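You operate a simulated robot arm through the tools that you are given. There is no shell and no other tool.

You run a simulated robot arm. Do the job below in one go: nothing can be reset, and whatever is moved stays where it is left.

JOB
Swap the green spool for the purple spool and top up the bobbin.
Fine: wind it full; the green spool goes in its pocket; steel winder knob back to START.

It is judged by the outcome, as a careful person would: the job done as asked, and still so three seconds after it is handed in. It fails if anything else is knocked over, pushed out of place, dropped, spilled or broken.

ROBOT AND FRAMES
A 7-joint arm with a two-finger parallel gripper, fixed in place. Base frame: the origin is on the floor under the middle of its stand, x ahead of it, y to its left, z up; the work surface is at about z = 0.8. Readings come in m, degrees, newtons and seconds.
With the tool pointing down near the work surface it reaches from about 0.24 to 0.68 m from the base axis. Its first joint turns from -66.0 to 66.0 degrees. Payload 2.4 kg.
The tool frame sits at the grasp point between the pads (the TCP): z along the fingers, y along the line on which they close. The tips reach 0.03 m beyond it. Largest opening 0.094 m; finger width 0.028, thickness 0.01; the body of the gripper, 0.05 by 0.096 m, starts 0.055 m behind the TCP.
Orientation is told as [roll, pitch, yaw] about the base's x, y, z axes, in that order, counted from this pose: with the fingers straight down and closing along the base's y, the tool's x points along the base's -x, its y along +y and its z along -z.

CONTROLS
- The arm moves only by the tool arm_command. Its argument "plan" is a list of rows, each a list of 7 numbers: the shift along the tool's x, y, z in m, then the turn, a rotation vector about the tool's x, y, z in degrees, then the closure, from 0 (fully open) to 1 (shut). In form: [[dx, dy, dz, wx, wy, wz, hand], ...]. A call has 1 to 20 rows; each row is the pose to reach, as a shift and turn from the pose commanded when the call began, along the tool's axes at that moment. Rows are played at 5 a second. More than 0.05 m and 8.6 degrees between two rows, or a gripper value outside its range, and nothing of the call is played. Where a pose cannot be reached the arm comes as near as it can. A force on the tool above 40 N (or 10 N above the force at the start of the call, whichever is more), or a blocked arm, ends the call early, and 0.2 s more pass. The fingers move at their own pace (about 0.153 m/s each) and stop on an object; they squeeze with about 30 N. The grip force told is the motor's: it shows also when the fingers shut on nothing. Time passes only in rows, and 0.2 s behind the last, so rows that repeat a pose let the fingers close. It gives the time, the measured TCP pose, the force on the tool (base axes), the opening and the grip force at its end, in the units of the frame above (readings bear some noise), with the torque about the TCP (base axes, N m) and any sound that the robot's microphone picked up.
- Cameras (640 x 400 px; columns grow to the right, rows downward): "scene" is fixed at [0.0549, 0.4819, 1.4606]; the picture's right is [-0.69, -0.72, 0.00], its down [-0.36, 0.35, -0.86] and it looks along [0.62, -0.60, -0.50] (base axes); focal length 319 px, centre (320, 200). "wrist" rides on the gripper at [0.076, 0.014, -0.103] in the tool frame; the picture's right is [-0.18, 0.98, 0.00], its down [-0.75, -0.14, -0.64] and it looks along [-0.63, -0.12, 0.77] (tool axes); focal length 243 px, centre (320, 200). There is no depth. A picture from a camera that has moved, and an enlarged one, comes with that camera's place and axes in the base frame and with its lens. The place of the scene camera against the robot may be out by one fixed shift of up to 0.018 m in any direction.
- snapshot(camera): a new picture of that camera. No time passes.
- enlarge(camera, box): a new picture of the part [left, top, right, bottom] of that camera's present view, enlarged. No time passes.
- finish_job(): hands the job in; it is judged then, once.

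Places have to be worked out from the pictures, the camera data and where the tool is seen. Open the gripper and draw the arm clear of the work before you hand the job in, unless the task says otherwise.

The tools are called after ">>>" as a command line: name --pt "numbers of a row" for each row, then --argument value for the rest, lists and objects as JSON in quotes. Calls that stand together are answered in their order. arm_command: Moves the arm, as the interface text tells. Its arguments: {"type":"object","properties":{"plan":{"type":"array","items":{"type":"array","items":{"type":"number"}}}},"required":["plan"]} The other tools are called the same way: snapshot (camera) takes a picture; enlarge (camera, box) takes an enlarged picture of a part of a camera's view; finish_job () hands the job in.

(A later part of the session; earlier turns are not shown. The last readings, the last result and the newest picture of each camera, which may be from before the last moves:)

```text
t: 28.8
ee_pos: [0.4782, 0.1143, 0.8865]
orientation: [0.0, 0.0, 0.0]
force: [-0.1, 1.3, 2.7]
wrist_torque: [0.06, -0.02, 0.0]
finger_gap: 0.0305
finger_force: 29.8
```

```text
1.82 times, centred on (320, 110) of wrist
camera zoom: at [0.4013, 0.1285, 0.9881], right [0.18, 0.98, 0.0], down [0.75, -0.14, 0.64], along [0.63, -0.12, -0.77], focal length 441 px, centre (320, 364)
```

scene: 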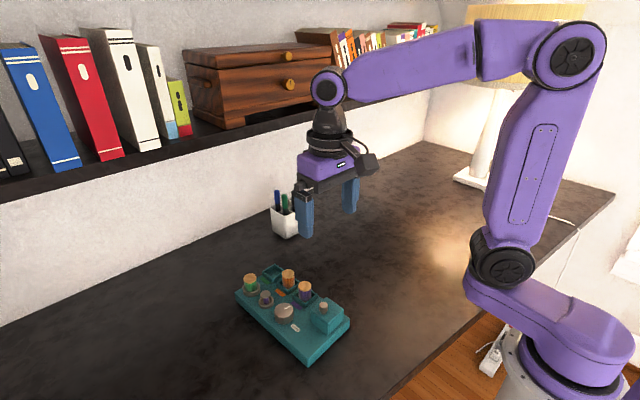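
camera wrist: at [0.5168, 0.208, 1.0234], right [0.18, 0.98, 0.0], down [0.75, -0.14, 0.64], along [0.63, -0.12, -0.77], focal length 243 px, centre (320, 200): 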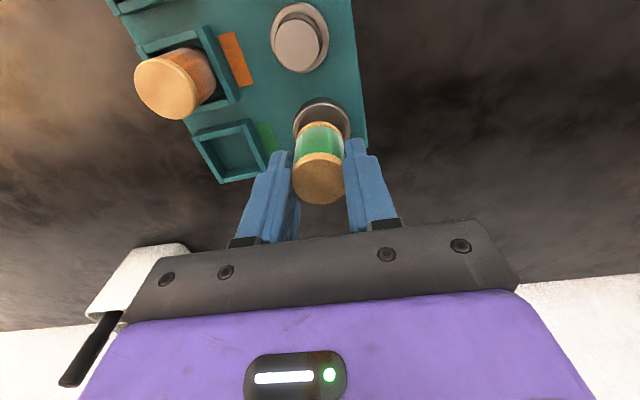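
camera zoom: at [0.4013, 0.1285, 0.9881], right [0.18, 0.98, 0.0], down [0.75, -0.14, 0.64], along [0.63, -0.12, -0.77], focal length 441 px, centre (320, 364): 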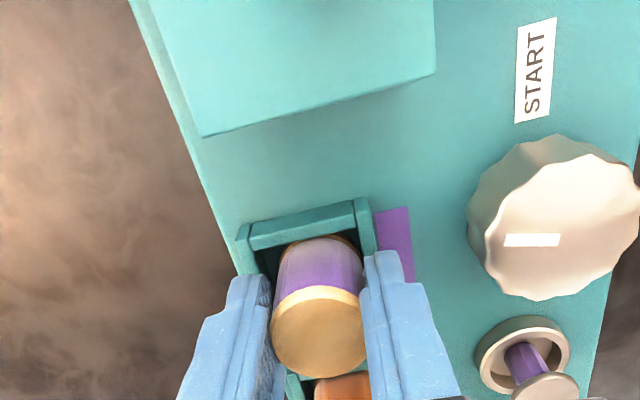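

Gripped at 0.0305. I'll lift slowly, about 5.5 cm in total.

>>> arm_command --pt "0 0 -0.002 0 0 0 1" --pt "0 0 -0.004 0 0 0 1" --pt "0 0 -0.007 0 0 0 1" --pt "0 0 -0.01 0 0 0 1" --pt "0 0 -0.013 0 0 0 1" --pt "0 0 -0.017 0 0 0 1" --pt "0 0 -0.021 0 0 0 1" --pt "0 0 -0.025 0 0 0 1" --pt "0 0 -0.03 0 0 0 1" --pt "0 0 -0.035 0 0 0 1" --pt "0 0 -0.04 0 0 0 1" --pt "0 0 -0.045 0 0 0 1" --pt "0 0 -0.05 0 0 0 1" --pt "0 0 -0.054 0 0 0 1" --pt "0 0 -0.056 0 0 0 1" --pt "0 0 -0.056 0 0 0 1"

>>> enlarge --camera "wrist" --box '[180, 0, 460, 220]'

>>> enlarge --camera "scene" --box '[235, 230, 345, 330]'

```text
t: 32.2
ee_pos: [0.4762, 0.1134, 0.9422]
orientation: [0.0, 0.0, 0.0]
force: [-0.4, -0.6, -0.4]
wrist_torque: [0.0, 0.01, 0.02]
finger_gap: 0.0305
finger_force: 30.2
```

```text
1.82 times, centred on (320, 110) of wrist
camera zoom: at [0.3992, 0.129, 1.045], right [0.18, 0.98, 0.0], down [0.75, -0.14, 0.64], along [0.63, -0.12, -0.77], focal length 441 px, centre (320, 364)
```

zoom: 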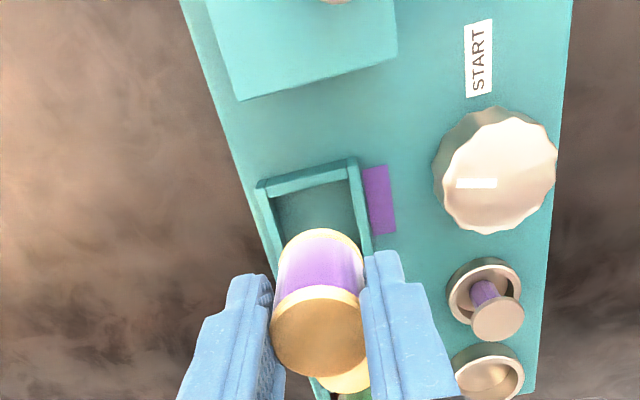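

```text
4.00 times, centred on (290, 280) of scene
camera zoom: at [0.0549, 0.4819, 1.4606], right [-0.69, -0.72, 0.0], down [-0.36, 0.35, -0.86], along [0.62, -0.6, -0.5], focal length 1277 px, centre (440, -120)
```

zoom: 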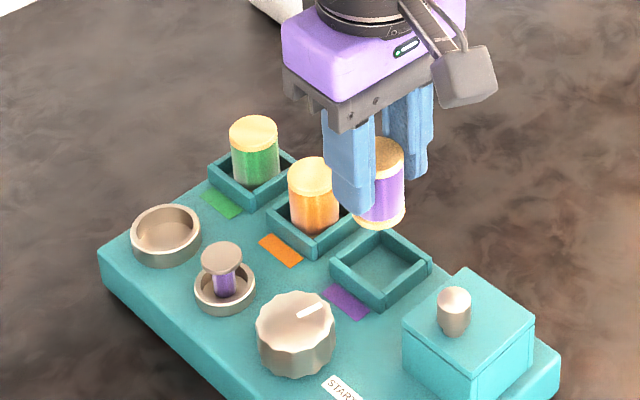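

Purple spool is held securely. I'll carry it slowly along the diagonal between the orange spool and the bobbin to above the seat, target TCP ≈(0.593,0.195).

>>> arm_command --pt "-0.003 0.002 0 0 0 0 1" --pt "-0.009 0.006 0 0 0 0 1" --pt "-0.017 0.012 0 0 0 0 1" --pt "-0.026 0.018 0 0 0 0 1" --pt "-0.035 0.0243 0 0 0 0 1" --pt "-0.044 0.0306 0 0 0 0 1" --pt "-0.053 0.0368 0 0 0 0 1" --pt "-0.062 0.0431 0 0 0 0 1" --pt "-0.071 0.0494 0 0 0 0 1" --pt "-0.08 0.0556 0 0 0 0 1" --pt "-0.089 0.0619 0 0 0 0 1" --pt "-0.098 0.0681 0 0 0 0 1" --pt "-0.106 0.0737 0 0 0 0 1" --pt "-0.112 0.0779 0 0 0 0 1" --pt "-0.1155 0.0803 0 0 0 0 1" --pt "-0.1171 0.0814 0 0 0 0 1" --pt "-0.1171 0.0814 0 0 0 0 1"

>>> enlarge --camera "wrist" --box '[200, 20, 440, 220]'

>>> enlarge --camera "scene" --box '[225, 225, 325, 315]'

```text
t: 35.8
ee_pos: [0.5935, 0.1951, 0.9416]
orientation: [0.1, 0.0, 0.0]
force: [0.1, -0.7, -0.3]
wrist_torque: [0.0, -0.04, 0.02]
finger_gap: 0.0308
finger_force: 29.7
```

```text
2.00 times, centred on (320, 120) of wrist
camera zoom: at [0.5169, 0.2099, 1.044], right [0.18, 0.98, 0.0], down [0.75, -0.14, 0.64], along [0.63, -0.12, -0.77], focal length 485 px, centre (320, 360)
```

zoom: 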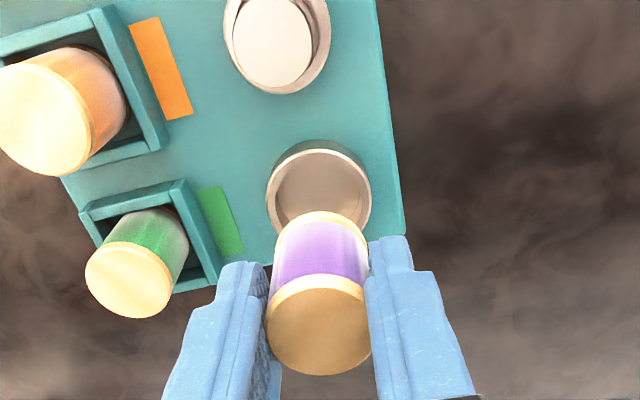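

```text
4.44 times, centred on (275, 270) of scene
camera zoom: at [0.0549, 0.4819, 1.4606], right [-0.69, -0.72, 0.0], down [-0.36, 0.35, -0.86], along [0.62, -0.6, -0.5], focal length 1419 px, centre (520, -111)
```

zoom: 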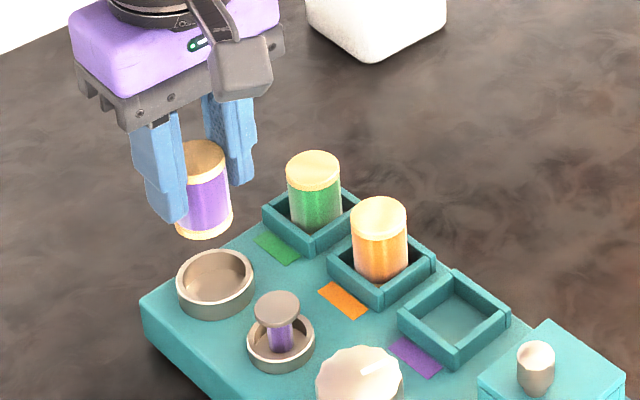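

Relative measurement shows the spool is centred over the seat ring within about 1 mm. I'll lower 44 mm and check position before the final insertion.

>>> arm_command --pt "0 0 0.003 0 0 0 1" --pt "0 0 0.009 0 0 0 1" --pt "0 0 0.016 0 0 0 1" --pt "0 0 0.023 0 0 0 1" --pt "0 0 0.03 0 0 0 1" --pt "0 0 0.036 0 0 0 1" --pt "0 0 0.04 0 0 0 1" --pt "0 0 0.042 0 0 0 1" --pt "0 0 0.042 0 0 0 1"

>>> enlarge --camera "wrist" --box '[240, 60, 400, 220]'

>>> enlarge --camera "scene" --box '[230, 250, 294, 306]'

```text
t: 37.8
ee_pos: [0.5946, 0.1951, 0.8996]
orientation: [0.1, 0.0, 0.0]
force: [-0.7, -0.2, 0.4]
wrist_torque: [0.06, 0.02, 0.01]
finger_gap: 0.0306
finger_force: 29.8
```

```text
2.50 times, centred on (320, 140) of wrist
camera zoom: at [0.5172, 0.2108, 1.0026], right [0.18, 0.98, 0.0], down [0.75, -0.14, 0.64], along [0.63, -0.12, -0.77], focal length 606 px, centre (320, 350)
```

zoom: 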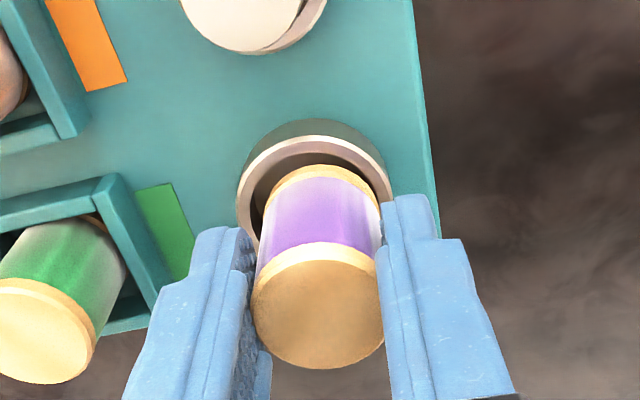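

```text
7.14 times, centred on (262, 278) of scene
camera zoom: at [0.0549, 0.4819, 1.4606], right [-0.69, -0.72, 0.0], down [-0.36, 0.35, -0.86], along [0.62, -0.6, -0.5], focal length 2280 px, centre (734, -357)
```

zoom: 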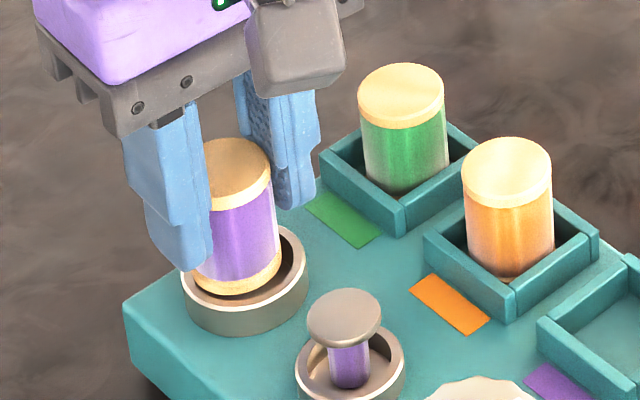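

In the wrist view the spool is ~1.5 mm too far +y relative to the ring; I'll nudge −1.5 mm and lower another 7 mm slowly.

>>> arm_command --pt "0 -0.0015 0 0 0 0 1" --pt "0 -0.0015 0 0 0 0 1" --pt "0 -0.0015 0.002 0 0 0 1" --pt "0 -0.0015 0.004 0 0 0 1" --pt "0 -0.0015 0.006 0 0 0 1" --pt "0 -0.0015 0.007 0 0 0 1" --pt "0 -0.0015 0.007 0 0 0 1"

>>> enlarge --camera "wrist" --box '[240, 60, 400, 220]'

>>> enlarge --camera "scene" --box '[230, 250, 294, 306]'

```text
t: 39.4
ee_pos: [0.5935, 0.1945, 0.8923]
orientation: [0.0, 0.0, 0.1]
force: [-0.6, 0.1, 0.1]
wrist_torque: [-0.02, 0.01, 0.02]
finger_gap: 0.0307
finger_force: 30.2
```

```text
2.50 times, centred on (320, 140) of wrist
camera zoom: at [0.5165, 0.2093, 0.9951], right [0.18, 0.98, 0.0], down [0.75, -0.14, 0.64], along [0.63, -0.12, -0.77], focal length 606 px, centre (320, 350)
```

zoom: 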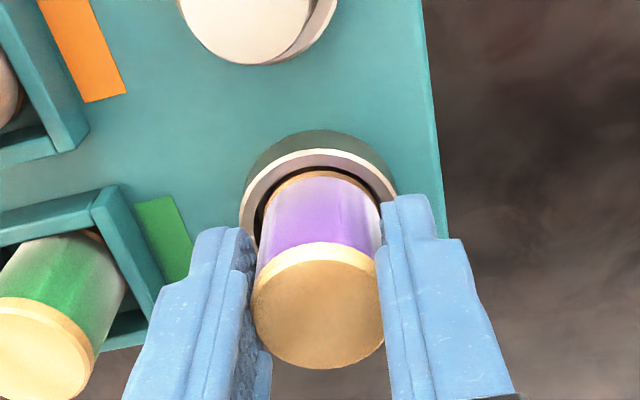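

```text
7.14 times, centred on (262, 278) of scene
camera zoom: at [0.0549, 0.4819, 1.4606], right [-0.69, -0.72, 0.0], down [-0.36, 0.35, -0.86], along [0.62, -0.6, -0.5], focal length 2280 px, centre (734, -357)
```

zoom: 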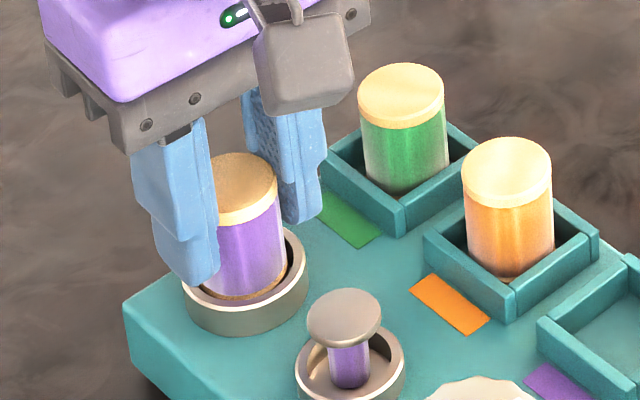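

The spool's foot is now inside the ring with no contact. I'll lower the rest in small steps until the floor is felt.

>>> arm_command --pt "0 0 0.0015 0 0 0 1" --pt "0 0 0.003 0 0 0 1" --pt "0 0 0.0045 0 0 0 1" --pt "0 0 0.0055 0 0 0 1" --pt "0 0 0.0055 0 0 0 1"

>>> enlarge --camera "scene" --box '[230, 250, 294, 306]'

```text
t: 40.6
ee_pos: [0.5918, 0.1932, 0.8875]
orientation: [0.0, 0.1, 0.0]
force: [0.5, 0.1, -1.1]
wrist_torque: [0.01, 0.0, 0.04]
finger_gap: 0.0307
finger_force: 30.3
```

```text
7.14 times, centred on (262, 278) of scene
camera zoom: at [0.0549, 0.4819, 1.4606], right [-0.69, -0.72, 0.0], down [-0.36, 0.35, -0.86], along [0.62, -0.6, -0.5], focal length 2280 px, centre (734, -357)
```

zoom: 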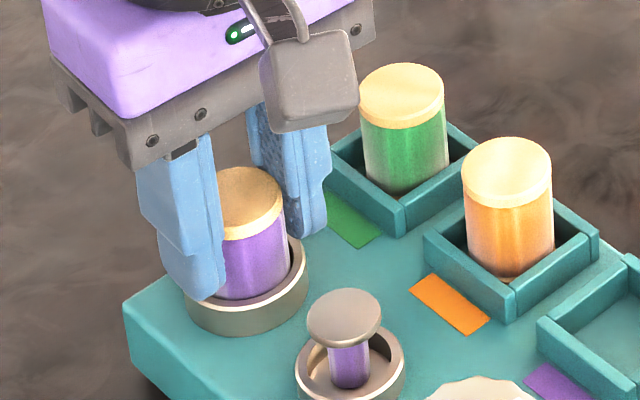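

No floor contact yet; I'll lower another 3 mm in 1 mm steps.

>>> arm_command --pt "0 0 0.001 0 0 0 1" --pt "0 0 0.002 0 0 0 1" --pt "0 0 0.003 0 0 0 1" --pt "0 0 0.003 0 0 0 1"

```text
t: 41.6
ee_pos: [0.5948, 0.1935, 0.8859]
orientation: [0.0, -0.1, 0.0]
force: [-6.2, -0.6, 18.9]
wrist_torque: [-0.08, 0.24, -0.02]
finger_gap: 0.0308
finger_force: 30.1
```

Floor felt (19 N). I'll back off 1.5 mm, open the fingers to ~5 cm and rise.

>>> arm_command --pt "0 0 -0.0015 0 0 0 1" --pt "0 0 -0.0015 0 0 0 0.6" --pt "0 0 -0.0015 0 0 0 0.45" --pt "0 0 -0.0015 0 0 0 0.45" --pt "0 0 -0.01 0 0 0 0.45" --pt "0 0 -0.03 0 0 0 0.45" --pt "0 0 -0.06 0 0 0 0.45" --pt "0 0 -0.09 0 0 0 0.45" --pt "0 0 -0.09 0 0 0 0.45"

>>> enlarge --camera "wrist" --box '[180, 0, 460, 220]'

>>> enlarge --camera "scene" --box '[225, 250, 345, 350]'

```text
t: 43.6
ee_pos: [0.5957, 0.1962, 0.9737]
orientation: [0.0, -0.1, 0.0]
force: [0.3, -0.3, 0.3]
wrist_torque: [0.0, -0.02, 0.02]
finger_gap: 0.0515
finger_force: 0.2
```

```text
1.82 times, centred on (320, 110) of wrist
camera zoom: at [0.5187, 0.2118, 1.0753], right [0.18, 0.98, 0.0], down [0.75, -0.14, 0.64], along [0.63, -0.12, -0.77], focal length 441 px, centre (320, 364)
```

zoom: 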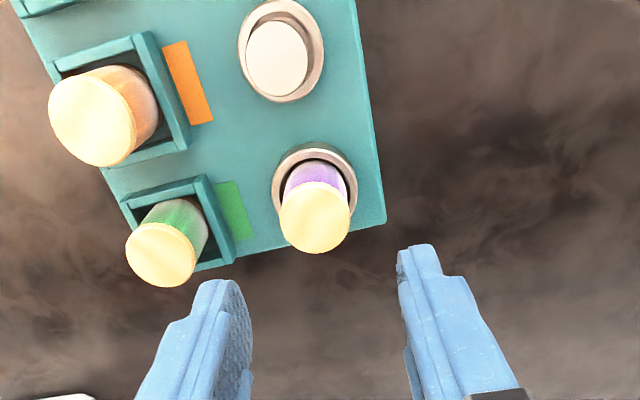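

```text
4.00 times, centred on (285, 300) of scene
camera zoom: at [0.0549, 0.4819, 1.4606], right [-0.69, -0.72, 0.0], down [-0.36, 0.35, -0.86], along [0.62, -0.6, -0.5], focal length 1277 px, centre (460, -200)
```

zoom: 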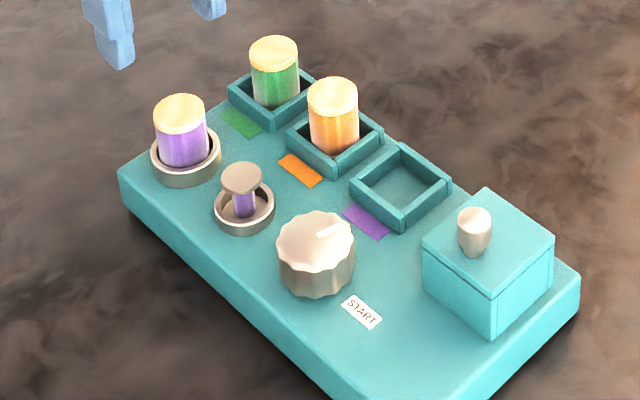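

Both spools are correctly seated. Now the knob: I'll move above it at ≈(0.465,0.188), with the opening at ~6.2 cm, and look.

>>> arm_command --pt "0.03 -0.002 0 0 0 0 0.34" --pt "0.07 -0.004 0 0 0 0 0.34" --pt "0.11 -0.007 0 0 0 0 0.34" --pt "0.1307 -0.0082 0.01 0 0 0 0.34" --pt "0.1307 -0.0082 0.03 0 0 0 0.34" --pt "0.1307 -0.0082 0.03 0 0 0 0.34"

>>> enlarge --camera "wrist" --box '[180, 0, 460, 220]'

>>> enlarge --camera "scene" --box '[225, 240, 345, 340]'

```text
t: 45.0
ee_pos: [0.4622, 0.1858, 0.9416]
orientation: [-0.1, 0.0, 0.0]
force: [0.8, 0.3, 0.0]
wrist_torque: [0.04, 0.0, 0.0]
finger_gap: 0.062
finger_force: 0.1
```

```text
1.82 times, centred on (320, 110) of wrist
camera zoom: at [0.385, 0.2009, 1.0443], right [0.18, 0.98, 0.0], down [0.75, -0.14, 0.64], along [0.63, -0.12, -0.77], focal length 441 px, centre (320, 364)
```

zoom: 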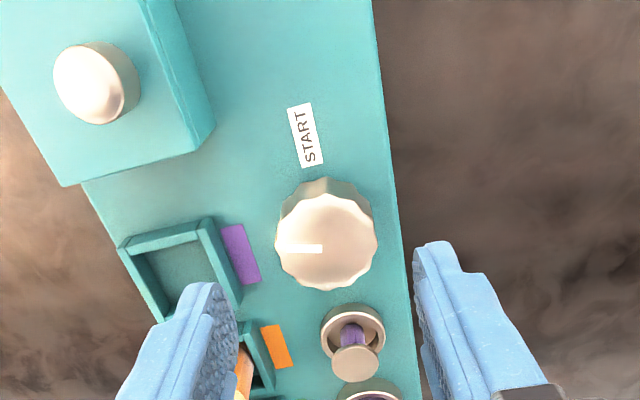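

```text
4.00 times, centred on (285, 290) of scene
camera zoom: at [0.0549, 0.4819, 1.4606], right [-0.69, -0.72, 0.0], down [-0.36, 0.35, -0.86], along [0.62, -0.6, -0.5], focal length 1277 px, centre (460, -160)
```

zoom: 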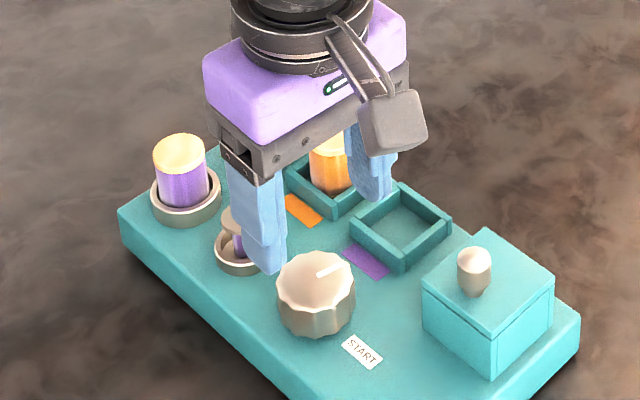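

The knob centre is (+3,+3 mm) from the TCP; its pointer is about 75–80° counter-clockwise (from above) from START. I'll centre over it and descend to TCP z≈0.873 so the pads straddle it.

>>> arm_command --pt "-0.003 0.0029 0.015 0 0 0 0.34" --pt "-0.003 0.0029 0.03 0 0 0 0.34" --pt "-0.003 0.0029 0.045 0 0 0 0.34" --pt "-0.003 0.0029 0.06 0 0 0 0.34" --pt "-0.003 0.0029 0.068 0 0 0 0.34" --pt "-0.003 0.0029 0.068 0 0 0 0.34"

>>> snapshot --camera "wrist"

>>> enlarge --camera "scene" --box '[225, 240, 345, 340]'

```text
t: 46.4
ee_pos: [0.4653, 0.1885, 0.8738]
orientation: [0.1, 0.0, 0.0]
force: [-0.8, -0.5, 0.3]
wrist_torque: [0.02, 0.04, 0.03]
finger_gap: 0.0619
finger_force: 0.1
```

```text
taken
camera wrist: at [0.3872, 0.2039, 0.9779], right [0.18, 0.98, 0.0], down [0.75, -0.14, 0.64], along [0.63, -0.12, -0.77], focal length 243 px, centre (320, 200)
```

wrist: 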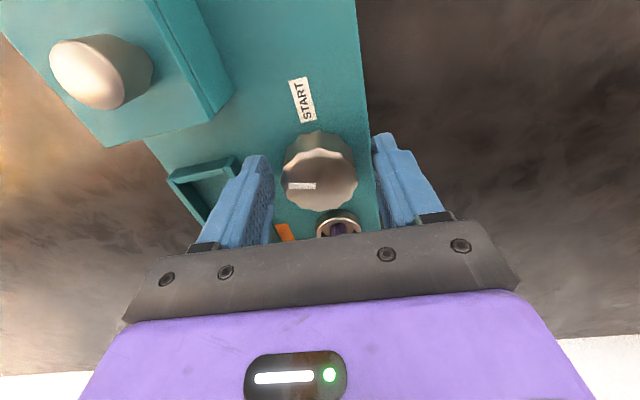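

```text
4.00 times, centred on (285, 290) of scene
camera zoom: at [0.0549, 0.4819, 1.4606], right [-0.69, -0.72, 0.0], down [-0.36, 0.35, -0.86], along [0.62, -0.6, -0.5], focal length 1277 px, centre (460, -160)
```

zoom: 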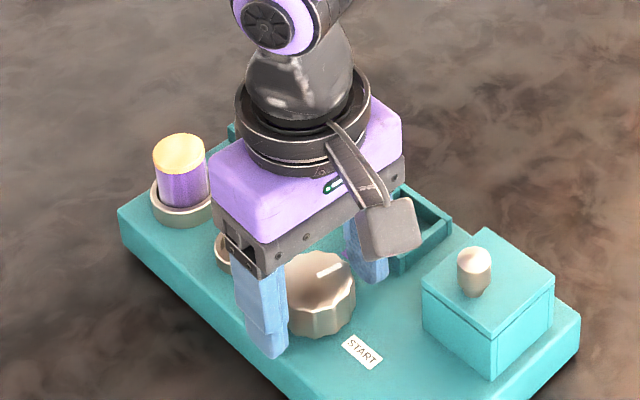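

The fingers straddle the knob symmetrically. I'll close gently and read the gap.

>>> arm_command --pt "0 0 0 0 0 0 0.48" --pt "0 0 0 0 0 0 1" --pt "0 0 0 0 0 0 1"

>>> enlarge --camera "scene" --box '[225, 240, 345, 340]'

```text
t: 47.2
ee_pos: [0.4646, 0.188, 0.8747]
orientation: [0.0, 0.1, -0.1]
force: [1.1, -8.6, -0.2]
wrist_torque: [-0.28, 0.02, -0.04]
finger_gap: 0.0429
finger_force: 29.8
```

```text
4.00 times, centred on (285, 290) of scene
camera zoom: at [0.0549, 0.4817, 1.4607], right [-0.69, -0.72, 0.0], down [-0.36, 0.35, -0.86], along [0.62, -0.6, -0.5], focal length 1277 px, centre (460, -160)
```

zoom: 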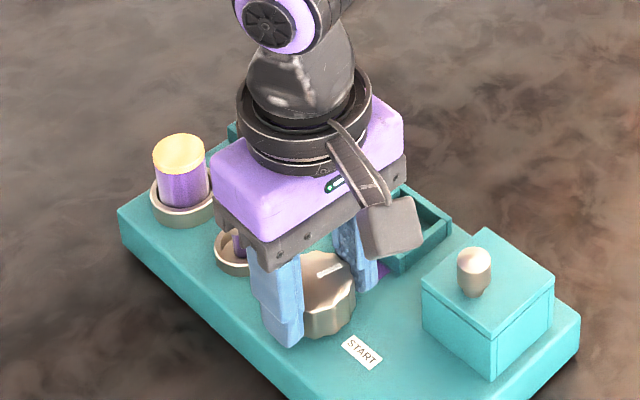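

Knob gripped (gap 0.043) with a slight −y side load; I'll shift 1 mm −y and turn 24° counter-clockwise (seen from above) to test the direction.

>>> arm_command --pt "0 -0.001 0 0 0 0 1" --pt "0 -0.001 0 0 0 -6 1" --pt "0 -0.001 0 0 0 -12 1" --pt "0 -0.001 0 0 0 -18 1" --pt "0 -0.001 0 0 0 -24 1" --pt "0 -0.001 0 0 0 -24 1"

>>> enlarge --camera "scene" --box '[225, 240, 345, 340]'

>>> snapshot --camera "wrist"

```text
t: 48.6
ee_pos: [0.4654, 0.1861, 0.8742]
orientation: [0.1, 0.2, 24.0]
force: [-4.3, -26.8, 12.1]
wrist_torque: [-1.09, 0.22, -0.07]
finger_gap: 0.0432
finger_force: 30.3
```

```text
4.00 times, centred on (285, 290) of scene
camera zoom: at [0.0546, 0.4812, 1.4609], right [-0.69, -0.72, 0.0], down [-0.36, 0.35, -0.86], along [0.62, -0.6, -0.5], focal length 1277 px, centre (460, -160)
```

zoom: 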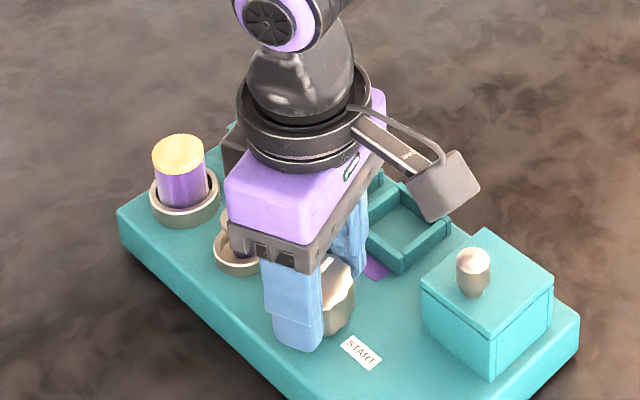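

```text
taken
camera wrist: at [0.3893, 0.169, 0.9781], right [-0.23, 0.97, 0.0], down [0.75, 0.18, 0.64], along [0.62, 0.15, -0.77], focal length 243 px, centre (320, 200)
```

wrist: 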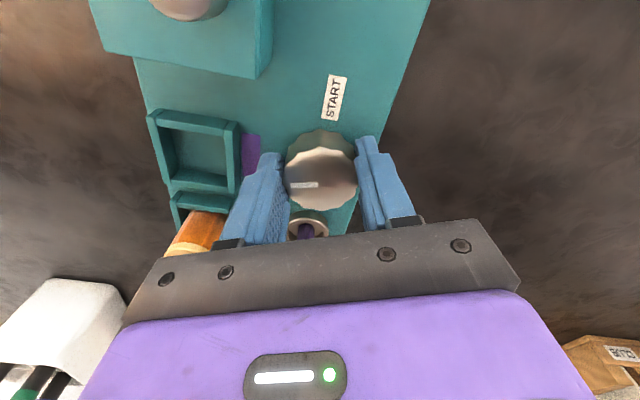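

The knob turned with the gripper (pointer moved with it), torque is tiny, but a lateral force of −27 N shows the grip isn't concentric with the knob. I'll open the fingers to relieve it and inspect before re-centring.

>>> arm_command --pt "0 0 0 0 0 0 0.36" --pt "0 0 0 0 0 0 0.36" --pt "0 0 0 0 0 0 0.36"

>>> snapshot --camera "wrist"

>>> enlarge --camera "scene" --box '[225, 240, 345, 340]'

```text
t: 49.4
ee_pos: [0.4661, 0.188, 0.8744]
orientation: [0.0, -0.2, 24.0]
force: [-0.6, -0.3, -0.2]
wrist_torque: [0.01, 0.0, -0.04]
finger_gap: 0.0603
finger_force: 0.1
```

```text
taken
camera wrist: at [0.3894, 0.1715, 0.9777], right [-0.23, 0.97, 0.0], down [0.75, 0.18, 0.64], along [0.62, 0.15, -0.77], focal length 243 px, centre (320, 200)
```

wrist: 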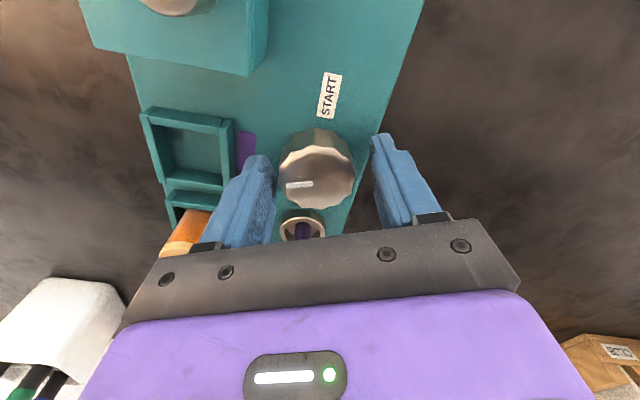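

```text
4.00 times, centred on (285, 290) of scene
camera zoom: at [0.0549, 0.4819, 1.4606], right [-0.69, -0.72, 0.0], down [-0.36, 0.35, -0.86], along [0.62, -0.6, -0.5], focal length 1277 px, centre (460, -160)
```

zoom: 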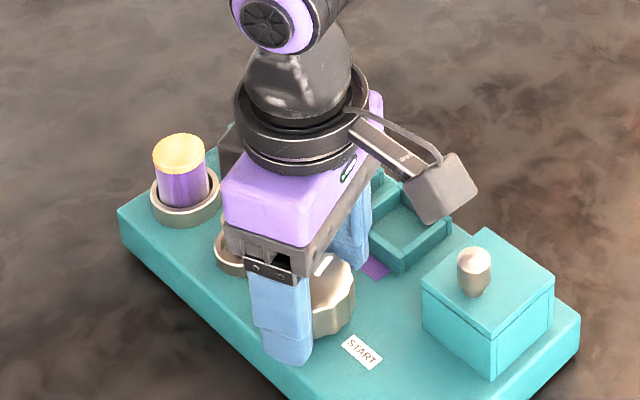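

Opening relieved everything and the board hasn't moved. I'll zoom the wrist view to measure the knob centre relative to the tool.

>>> enlarge --camera "wrist" --box '[250, 110, 390, 250]'

```text
2.86 times, centred on (320, 180) of wrist
camera zoom: at [0.3894, 0.1715, 0.9777], right [-0.23, 0.97, 0.0], down [0.75, 0.18, 0.64], along [0.62, 0.15, -0.77], focal length 693 px, centre (320, 257)
```

zoom: 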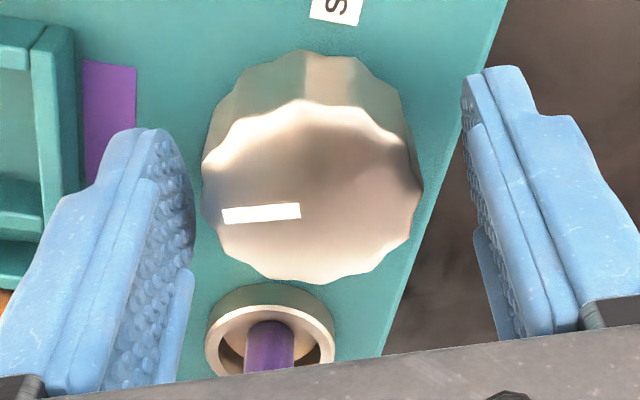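

Knob centre is about (−2,−2 mm) in tool axes from the TCP. I'll shift by that, close again and read the side force.

>>> arm_command --pt "-0.002 -0.002 0 0 0 0 0.36" --pt "-0.002 -0.002 0 0 0 0 0.48" --pt "-0.002 -0.002 0 0 0 0 1" --pt "-0.002 -0.002 0 0 0 0 1"

```text
t: 50.4
ee_pos: [0.4684, 0.1878, 0.8758]
orientation: [0.0, 0.0, 24.0]
force: [-1.9, 4.4, -0.4]
wrist_torque: [0.14, 0.07, 0.03]
finger_gap: 0.0435
finger_force: 29.8
```

Side force is now small (≈5 N). I'll turn another 40° counter-clockwise and check forces.

>>> arm_command --pt "0 0.0005 0 0 0 -7 1" --pt "0 0.0005 0 0 0 -14 1" --pt "0 0.0005 0 0 0 -21 1" --pt "0 0.0005 0 0 0 -28 1" --pt "0 0.0005 0 0 0 -34 1" --pt "0 0.0005 0 0 0 -40 1" --pt "0 0.0005 0 0 0 -40 1"

>>> enlarge --camera "scene" --box '[235, 260, 335, 345]'

>>> snapshot --camera "wrist"

```text
t: 52.0
ee_pos: [0.4682, 0.1859, 0.8758]
orientation: [0.0, 0.0, 64.1]
force: [1.8, -3.1, 0.4]
wrist_torque: [-0.78, 0.13, 0.02]
finger_gap: 0.0432
finger_force: 29.9
```

```text
4.71 times, centred on (285, 302) of scene
camera zoom: at [0.0551, 0.4819, 1.4606], right [-0.69, -0.72, 0.0], down [-0.36, 0.35, -0.86], along [0.62, -0.6, -0.5], focal length 1502 px, centre (485, -282)
```

zoom: 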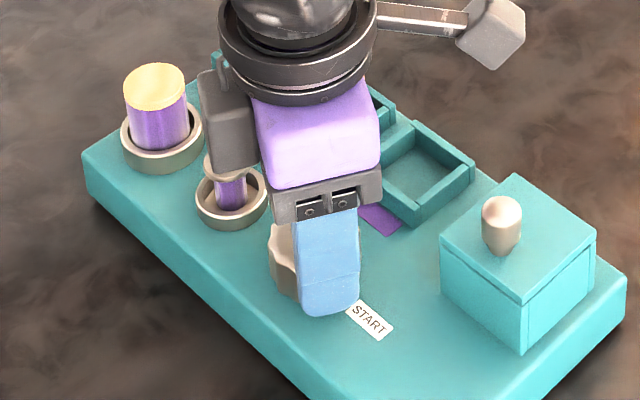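

```text
taken
camera wrist: at [0.4215, 0.1253, 0.9781], right [-0.8, 0.6, 0.0], down [0.46, 0.62, 0.64], along [0.38, 0.52, -0.77], focal length 243 px, centre (320, 200)
```

wrist: 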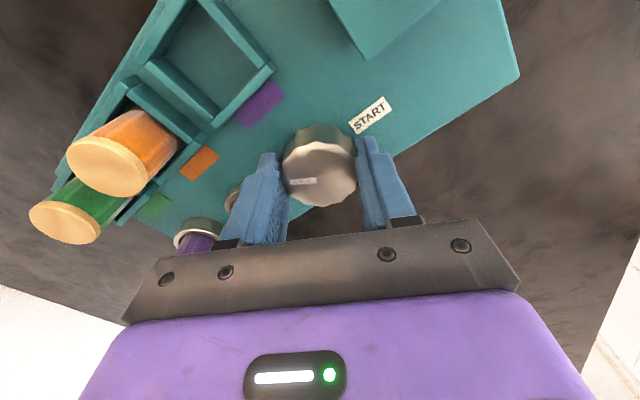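

Turning is now nearly force-free (64° total). I'll zoom in on the bobbin to see whether its thread has changed.

>>> enlarge --camera "scene" --box '[268, 282, 300, 310]'

>>> enlarge --camera "wrist" --box '[160, 130, 360, 260]'

```text
14.29 times, centred on (284, 296) of scene
camera zoom: at [0.0551, 0.4819, 1.4606], right [-0.69, -0.72, 0.0], down [-0.36, 0.35, -0.86], along [0.62, -0.6, -0.5], focal length 4560 px, centre (834, -1171)
```

zoom: 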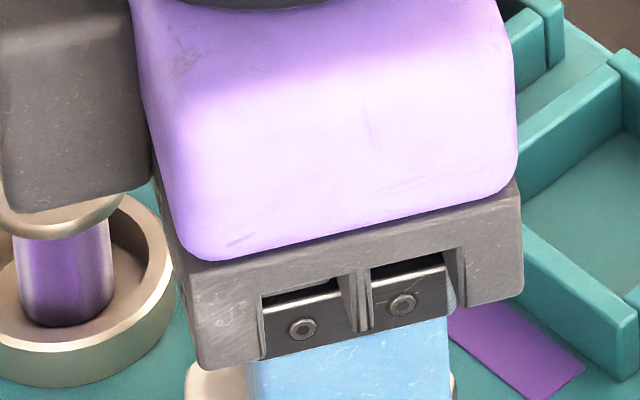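

```text
3.08 times, centred on (260, 195) of wrist
camera zoom: at [0.4215, 0.1253, 0.9781], right [-0.8, 0.6, 0.0], down [0.46, 0.62, 0.64], along [0.38, 0.52, -0.77], focal length 746 px, centre (505, 215)
```

zoom: 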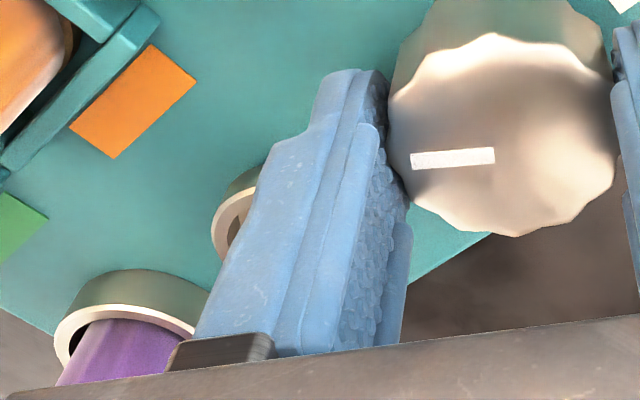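

The thread has grown (≈98 px vs ≈89 px equivalent before), so counter-clockwise winds the bobbin. I'll continue 40° more counter-clockwise, watching for the arm's yaw limit.

>>> arm_command --pt "0 0 0 0 0 -7 1" --pt "0 0 0 0 0 -14 1" --pt "0 0 0 0 0 -21 1" --pt "0 0 0 0 0 -28 1" --pt "0 0 0 0 0 -34 1" --pt "0 0 0 0 0 -40 1" --pt "0 0 0 0 0 -40 1"

>>> enlarge --camera "scene" --box '[235, 260, 335, 345]'

```text
t: 53.6
ee_pos: [0.4689, 0.1858, 0.8755]
orientation: [0.0, 0.0, 104.0]
force: [2.3, 2.8, 0.2]
wrist_torque: [-0.19, -0.18, 0.02]
finger_gap: 0.043
finger_force: 30.0
```

```text
4.71 times, centred on (285, 302) of scene
camera zoom: at [0.0552, 0.4821, 1.4606], right [-0.69, -0.72, 0.0], down [-0.36, 0.35, -0.86], along [0.62, -0.6, -0.5], focal length 1502 px, centre (485, -282)
```

zoom: 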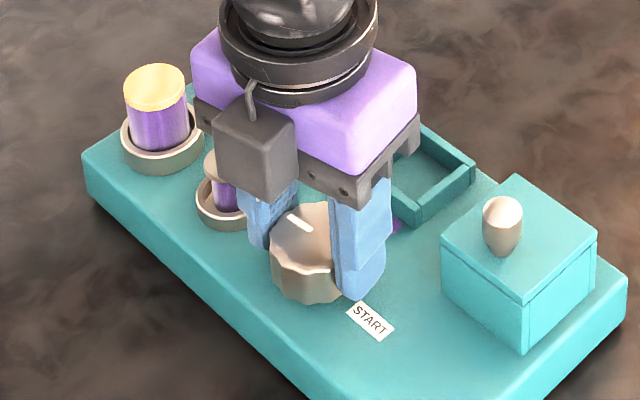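

Going smoothly (104°, pointer now facing +x). I'll turn 40° more and check.

>>> arm_command --pt "0 0 0 0 0 -7 1" --pt "0 0 0 0 0 -14 1" --pt "0 0 0 0 0 -21 1" --pt "0 0 0 0 0 -28 1" --pt "0 0 0 0 0 -34 1" --pt "0 0 0 0 0 -40 1" --pt "0 0 0 0 0 -40 1"

>>> enlarge --camera "scene" --box '[235, 260, 335, 345]'

>>> enlarge --camera "scene" --box '[265, 282, 297, 310]'

```text
t: 55.2
ee_pos: [0.4687, 0.1868, 0.8761]
orientation: [0.0, 0.0, 144.1]
force: [-1.4, -2.3, 8.5]
wrist_torque: [-0.08, 0.11, 0.02]
finger_gap: 0.0432
finger_force: 30.6
```

```text
4.71 times, centred on (285, 302) of scene
camera zoom: at [0.0547, 0.4818, 1.4607], right [-0.69, -0.72, 0.0], down [-0.36, 0.35, -0.86], along [0.62, -0.6, -0.5], focal length 1502 px, centre (485, -282)
```

zoom: 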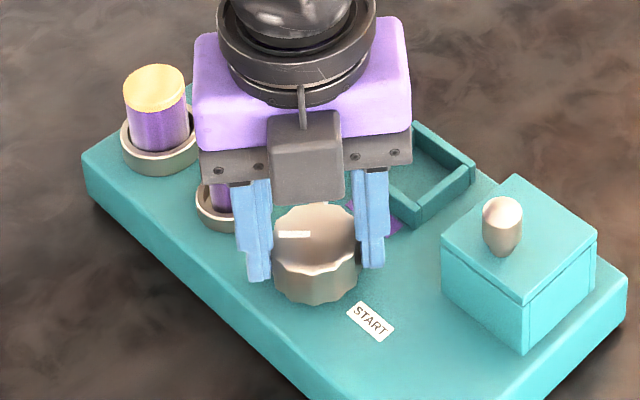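

```text
14.29 times, centred on (281, 296) of scene
camera zoom: at [0.0547, 0.4818, 1.4607], right [-0.69, -0.72, 0.0], down [-0.36, 0.35, -0.86], along [0.62, -0.6, -0.5], focal length 4560 px, centre (877, -1171)
```

zoom: 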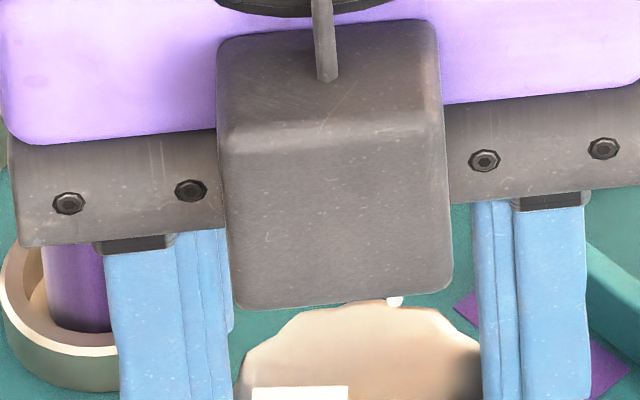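

144° turned so far. I'll release, rise 6 cm, and look at the bobbin before rewinding the wrist.

>>> arm_command --pt "0 0 0 0 0 0 0.36" --pt "0 0 0 0 0 0 0.36" --pt "0 0 -0.01 0 0 0 0.36" --pt "0 0 -0.035 0 0 0 0.36" --pt "0 0 -0.065 0 0 0 0.36" --pt "0 0 -0.065 0 0 0 0.36"

>>> enlarge --camera "scene" --box '[255, 280, 305, 320]'

>>> snapshot --camera "wrist"

```text
t: 56.6
ee_pos: [0.4663, 0.1882, 0.9385]
orientation: [0.1, 0.1, 144.0]
force: [-0.2, -0.1, -0.6]
wrist_torque: [0.01, -0.01, 0.01]
finger_gap: 0.0601
finger_force: 0.1
```

```text
10.00 times, centred on (280, 300) of scene
camera zoom: at [0.0549, 0.4819, 1.4606], right [-0.69, -0.72, 0.0], down [-0.36, 0.35, -0.86], along [0.62, -0.6, -0.5], focal length 3192 px, centre (720, -800)
```

zoom: 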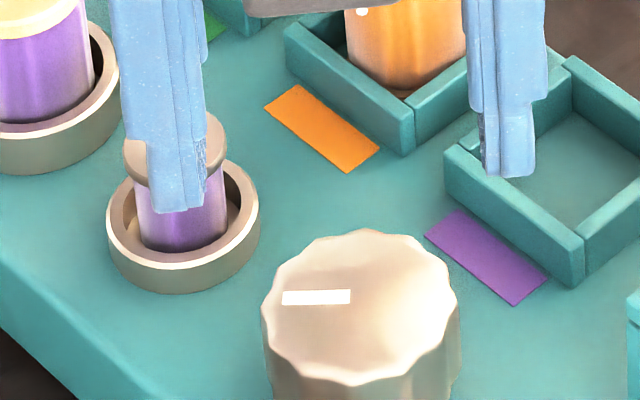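

```text
taken
camera wrist: at [0.5199, 0.1332, 1.0422], right [-0.73, -0.69, 0.0], down [-0.53, 0.56, 0.64], along [-0.44, 0.47, -0.77], focal length 243 px, centre (320, 200)
```

wrist: 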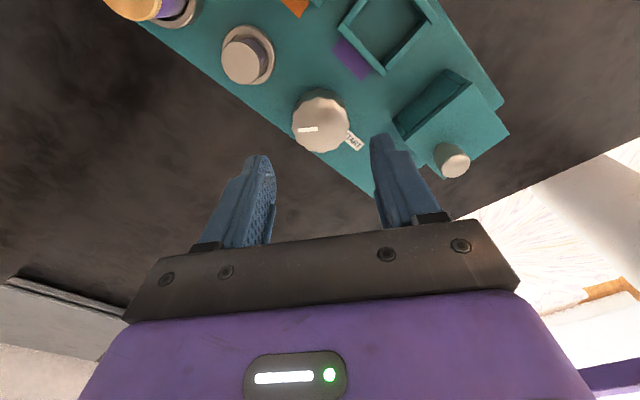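

The thread now spans ≈89 px vs a flange of ≈104 px (62 px at the start), so it is approaching full. I'll spend a moment starting to unwind the wrist (knob untouched) and check that the thread doesn't keep growing on its own.

>>> arm_command --pt "0 0 -0.005 0 0 8 0.36" --pt "0 0 -0.01 0 0 16 0.36" --pt "0 0 -0.01 0 0 24 0.36"

>>> enlarge --camera "scene" --box '[255, 280, 305, 320]'

>>> enlarge --camera "wrist" --box '[160, 0, 400, 170]'

```text
t: 57.4
ee_pos: [0.469, 0.1879, 0.9515]
orientation: [0.0, 0.0, 119.9]
force: [0.3, 0.1, 1.1]
wrist_torque: [-0.01, -0.01, -0.01]
finger_gap: 0.0603
finger_force: 0.0
```

```text
10.00 times, centred on (280, 300) of scene
camera zoom: at [0.0549, 0.4819, 1.4606], right [-0.69, -0.72, 0.0], down [-0.36, 0.35, -0.86], along [0.62, -0.6, -0.5], focal length 3192 px, centre (720, -800)
```

zoom: 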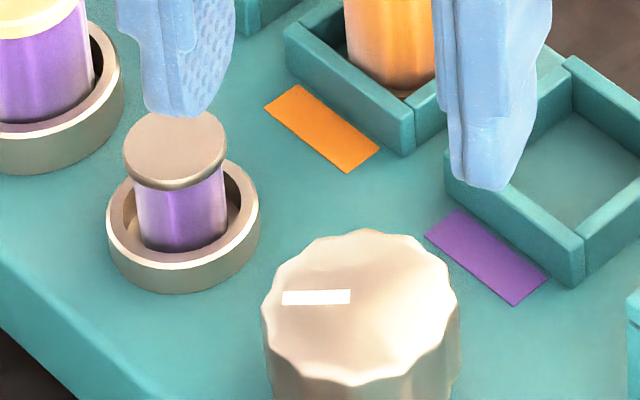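

```text
2.35 times, centred on (280, 85) of wrist
camera zoom: at [0.4931, 0.1154, 1.0536], right [-0.94, -0.33, 0.0], down [-0.25, 0.72, 0.64], along [-0.21, 0.61, -0.77], focal length 571 px, centre (414, 471)
```

zoom: 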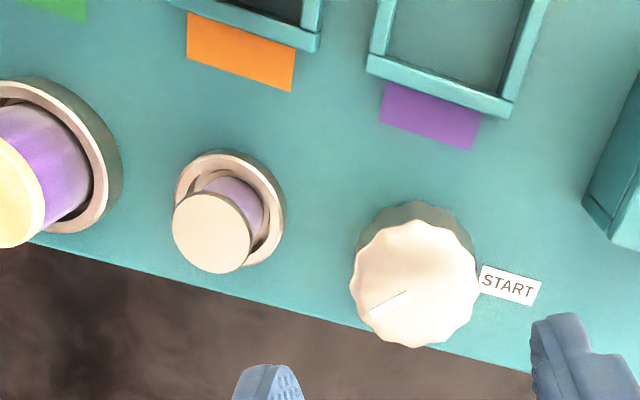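

The thread isn't changing with time, only with knob rotation. I'll rotate the wrist back 120° in the air to yaw ≈0 for another grip.

>>> arm_command --pt "0 0 0 0 0 8 0.36" --pt "0 0 0 0 0 16 0.36" --pt "0 0 0 0 0 24 0.36" --pt "0 0 0 0 0 32 0.36" --pt "0 0 0 0 0 40 0.36" --pt "0 0 0 0 0 48 0.36" --pt "0 0 0 0 0 56 0.36" --pt "0 0 0 0 0 64 0.36" --pt "0 0 0 0 0 72 0.36" --pt "0 0 0 0 0 80 0.36" --pt "0 0 0 0 0 88 0.36" --pt "0 0 0 0 0 96 0.36" --pt "0 0 0 0 0 104 0.36" --pt "0 0 0 0 0 112 0.36" --pt "0 0 0 0 0 120 0.36" --pt "0 0 0 0 0 120 0.36"

>>> enlarge --camera "wrist" --box '[180, 0, 460, 220]'

>>> enlarge --camera "scene" --box '[255, 280, 305, 320]'

```text
t: 60.8
ee_pos: [0.4701, 0.187, 0.9509]
orientation: [0.0, 0.0, 0.0]
force: [-0.2, 0.7, -0.1]
wrist_torque: [0.01, -0.02, 0.02]
finger_gap: 0.0602
finger_force: 0.0
```

```text
1.82 times, centred on (320, 110) of wrist
camera zoom: at [0.3916, 0.2024, 1.0539], right [0.19, 0.98, 0.0], down [0.75, -0.14, 0.64], along [0.63, -0.12, -0.77], focal length 441 px, centre (320, 364)
```

zoom: 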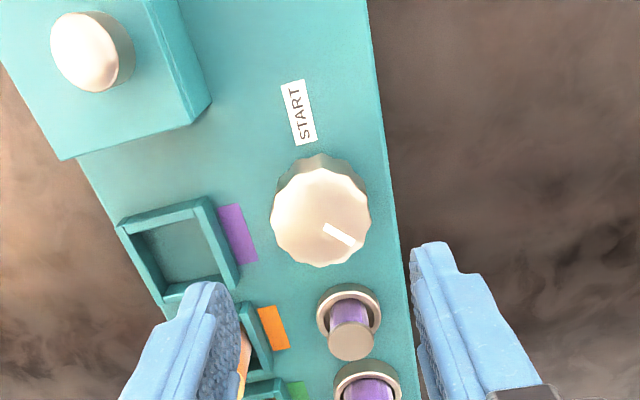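

```text
10.00 times, centred on (280, 300) of scene
camera zoom: at [0.0549, 0.4819, 1.4606], right [-0.69, -0.72, 0.0], down [-0.36, 0.35, -0.86], along [0.62, -0.6, -0.5], focal length 3192 px, centre (720, -800)
```

zoom: 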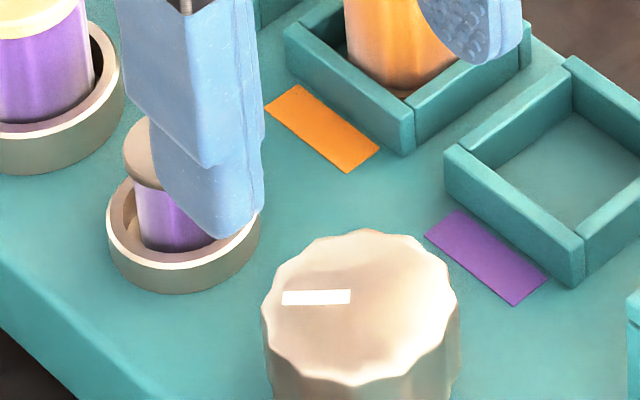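

Knob pointer now points to about +45° (away from START by ~223°). I'll descend back onto the knob at the concentric location (≈0.4686,0.1862), and close.

>>> arm_command --pt "0.0005 -0.0005 0.02 0 0 0 0.36" --pt "0.0005 -0.0005 0.04 0 0 0 0.36" --pt "0.0005 -0.0005 0.06 0 0 0 0.36" --pt "0.0005 -0.0005 0.0745 0 0 0 0.36" --pt "0.0005 -0.0005 0.0745 0 0 0 0.36" --pt "0.0005 -0.0005 0.0745 0 0 0 0.48" --pt "0.0005 -0.0005 0.0745 0 0 0 1" --pt "0.0005 -0.0005 0.0745 0 0 0 1"

>>> snapshot --camera "wrist"

```text
t: 62.6
ee_pos: [0.4684, 0.1873, 0.8771]
orientation: [-0.1, -0.1, 0.2]
force: [1.6, 6.9, 0.4]
wrist_torque: [0.31, -0.35, 0.03]
finger_gap: 0.043
finger_force: 29.9
```

```text
taken
camera wrist: at [0.3911, 0.2024, 0.9795], right [0.18, 0.98, 0.0], down [0.75, -0.14, 0.64], along [0.63, -0.12, -0.77], focal length 243 px, centre (320, 200)
```

wrist: 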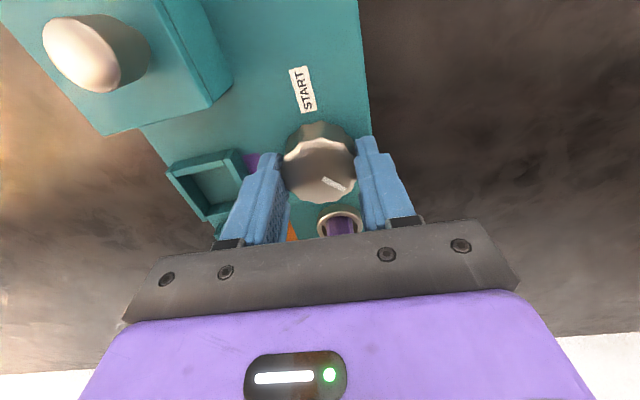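

Gripped. I'll turn 20° counter-clockwise and check force, sound and the bobbin.

>>> arm_command --pt "0 0.0006 0 0 0 -5 1" --pt "0 0.0006 0 0 0 -10 1" --pt "0 0.0006 0 0 0 -15 1" --pt "0 0.0006 0 0 0 -20 1" --pt "0 0.0006 0 0 0 -20 1"

>>> enlarge --camera "scene" --box '[255, 280, 305, 320]'

>>> enlarge --camera "wrist" --box '[250, 110, 390, 250]'

```text
t: 63.8
ee_pos: [0.4689, 0.1879, 0.8776]
orientation: [0.0, 0.0, 20.1]
force: [1.9, 9.5, 1.7]
wrist_torque: [0.53, -0.48, 0.03]
finger_gap: 0.0429
finger_force: 30.3
```

```text
10.00 times, centred on (280, 300) of scene
camera zoom: at [0.0549, 0.4821, 1.4606], right [-0.69, -0.72, 0.0], down [-0.36, 0.35, -0.86], along [0.62, -0.6, -0.5], focal length 3192 px, centre (720, -800)
```

zoom: 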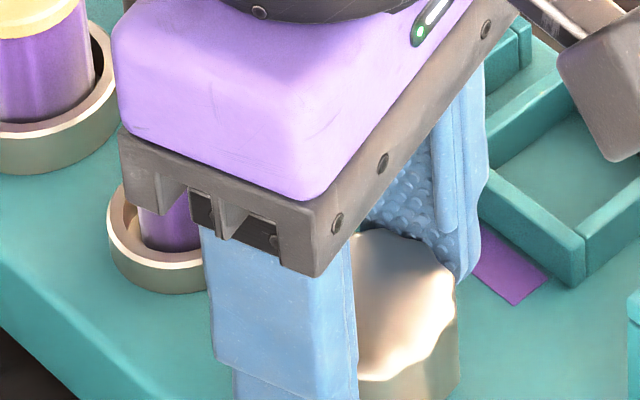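

```text
2.86 times, centred on (320, 180) of wrist
camera zoom: at [0.3908, 0.1755, 0.9795], right [-0.17, 0.99, 0.0], down [0.76, 0.13, 0.64], along [0.63, 0.11, -0.77], focal length 693 px, centre (320, 257)
```

zoom: 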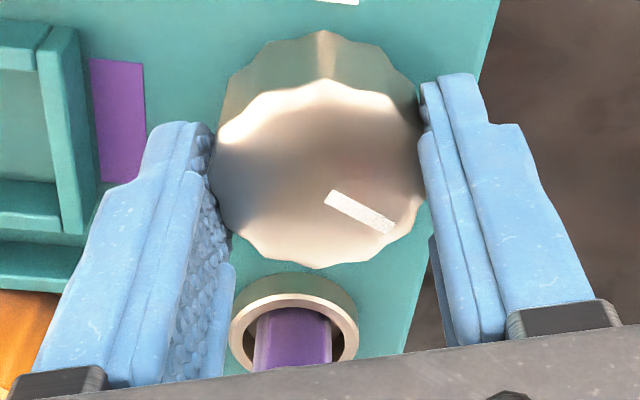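

The thread/ring width ratio rose to ≈0.59 (from ≈0.39 early on), so it's close to full. I'll turn another 15° and compare.

>>> arm_command --pt "0 0.0005 0 0 0 -5 1" --pt "0 0.0005 0 0 0 -10 1" --pt "0 0.0005 0 0 0 -15 1" --pt "0 0.0005 0 0 0 -15 1"

>>> enlarge --camera "scene" --box '[255, 280, 305, 320]'

>>> enlarge --camera "wrist" --box '[250, 110, 390, 250]'

```text
t: 64.8
ee_pos: [0.4682, 0.1871, 0.8771]
orientation: [0.1, 0.0, 35.1]
force: [7.6, 5.2, 0.3]
wrist_torque: [0.16, -0.24, 0.0]
finger_gap: 0.043
finger_force: 30.8
```

```text
10.00 times, centred on (280, 300) of scene
camera zoom: at [0.0551, 0.4821, 1.4606], right [-0.69, -0.72, 0.0], down [-0.36, 0.35, -0.86], along [0.62, -0.6, -0.5], focal length 3192 px, centre (720, -800)
```

zoom: 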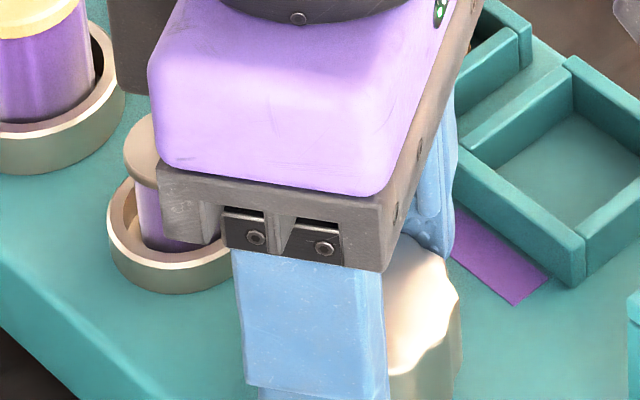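

```text
2.86 times, centred on (320, 180) of wrist
camera zoom: at [0.3967, 0.1563, 0.9796], right [-0.41, 0.91, 0.0], down [0.7, 0.32, 0.64], along [0.58, 0.27, -0.77], focal length 693 px, centre (320, 257)
```

zoom: 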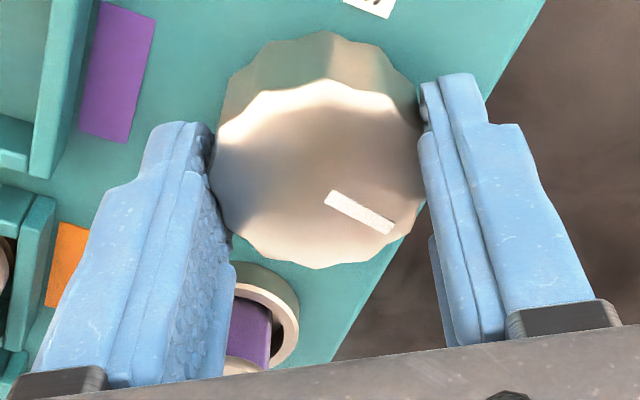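

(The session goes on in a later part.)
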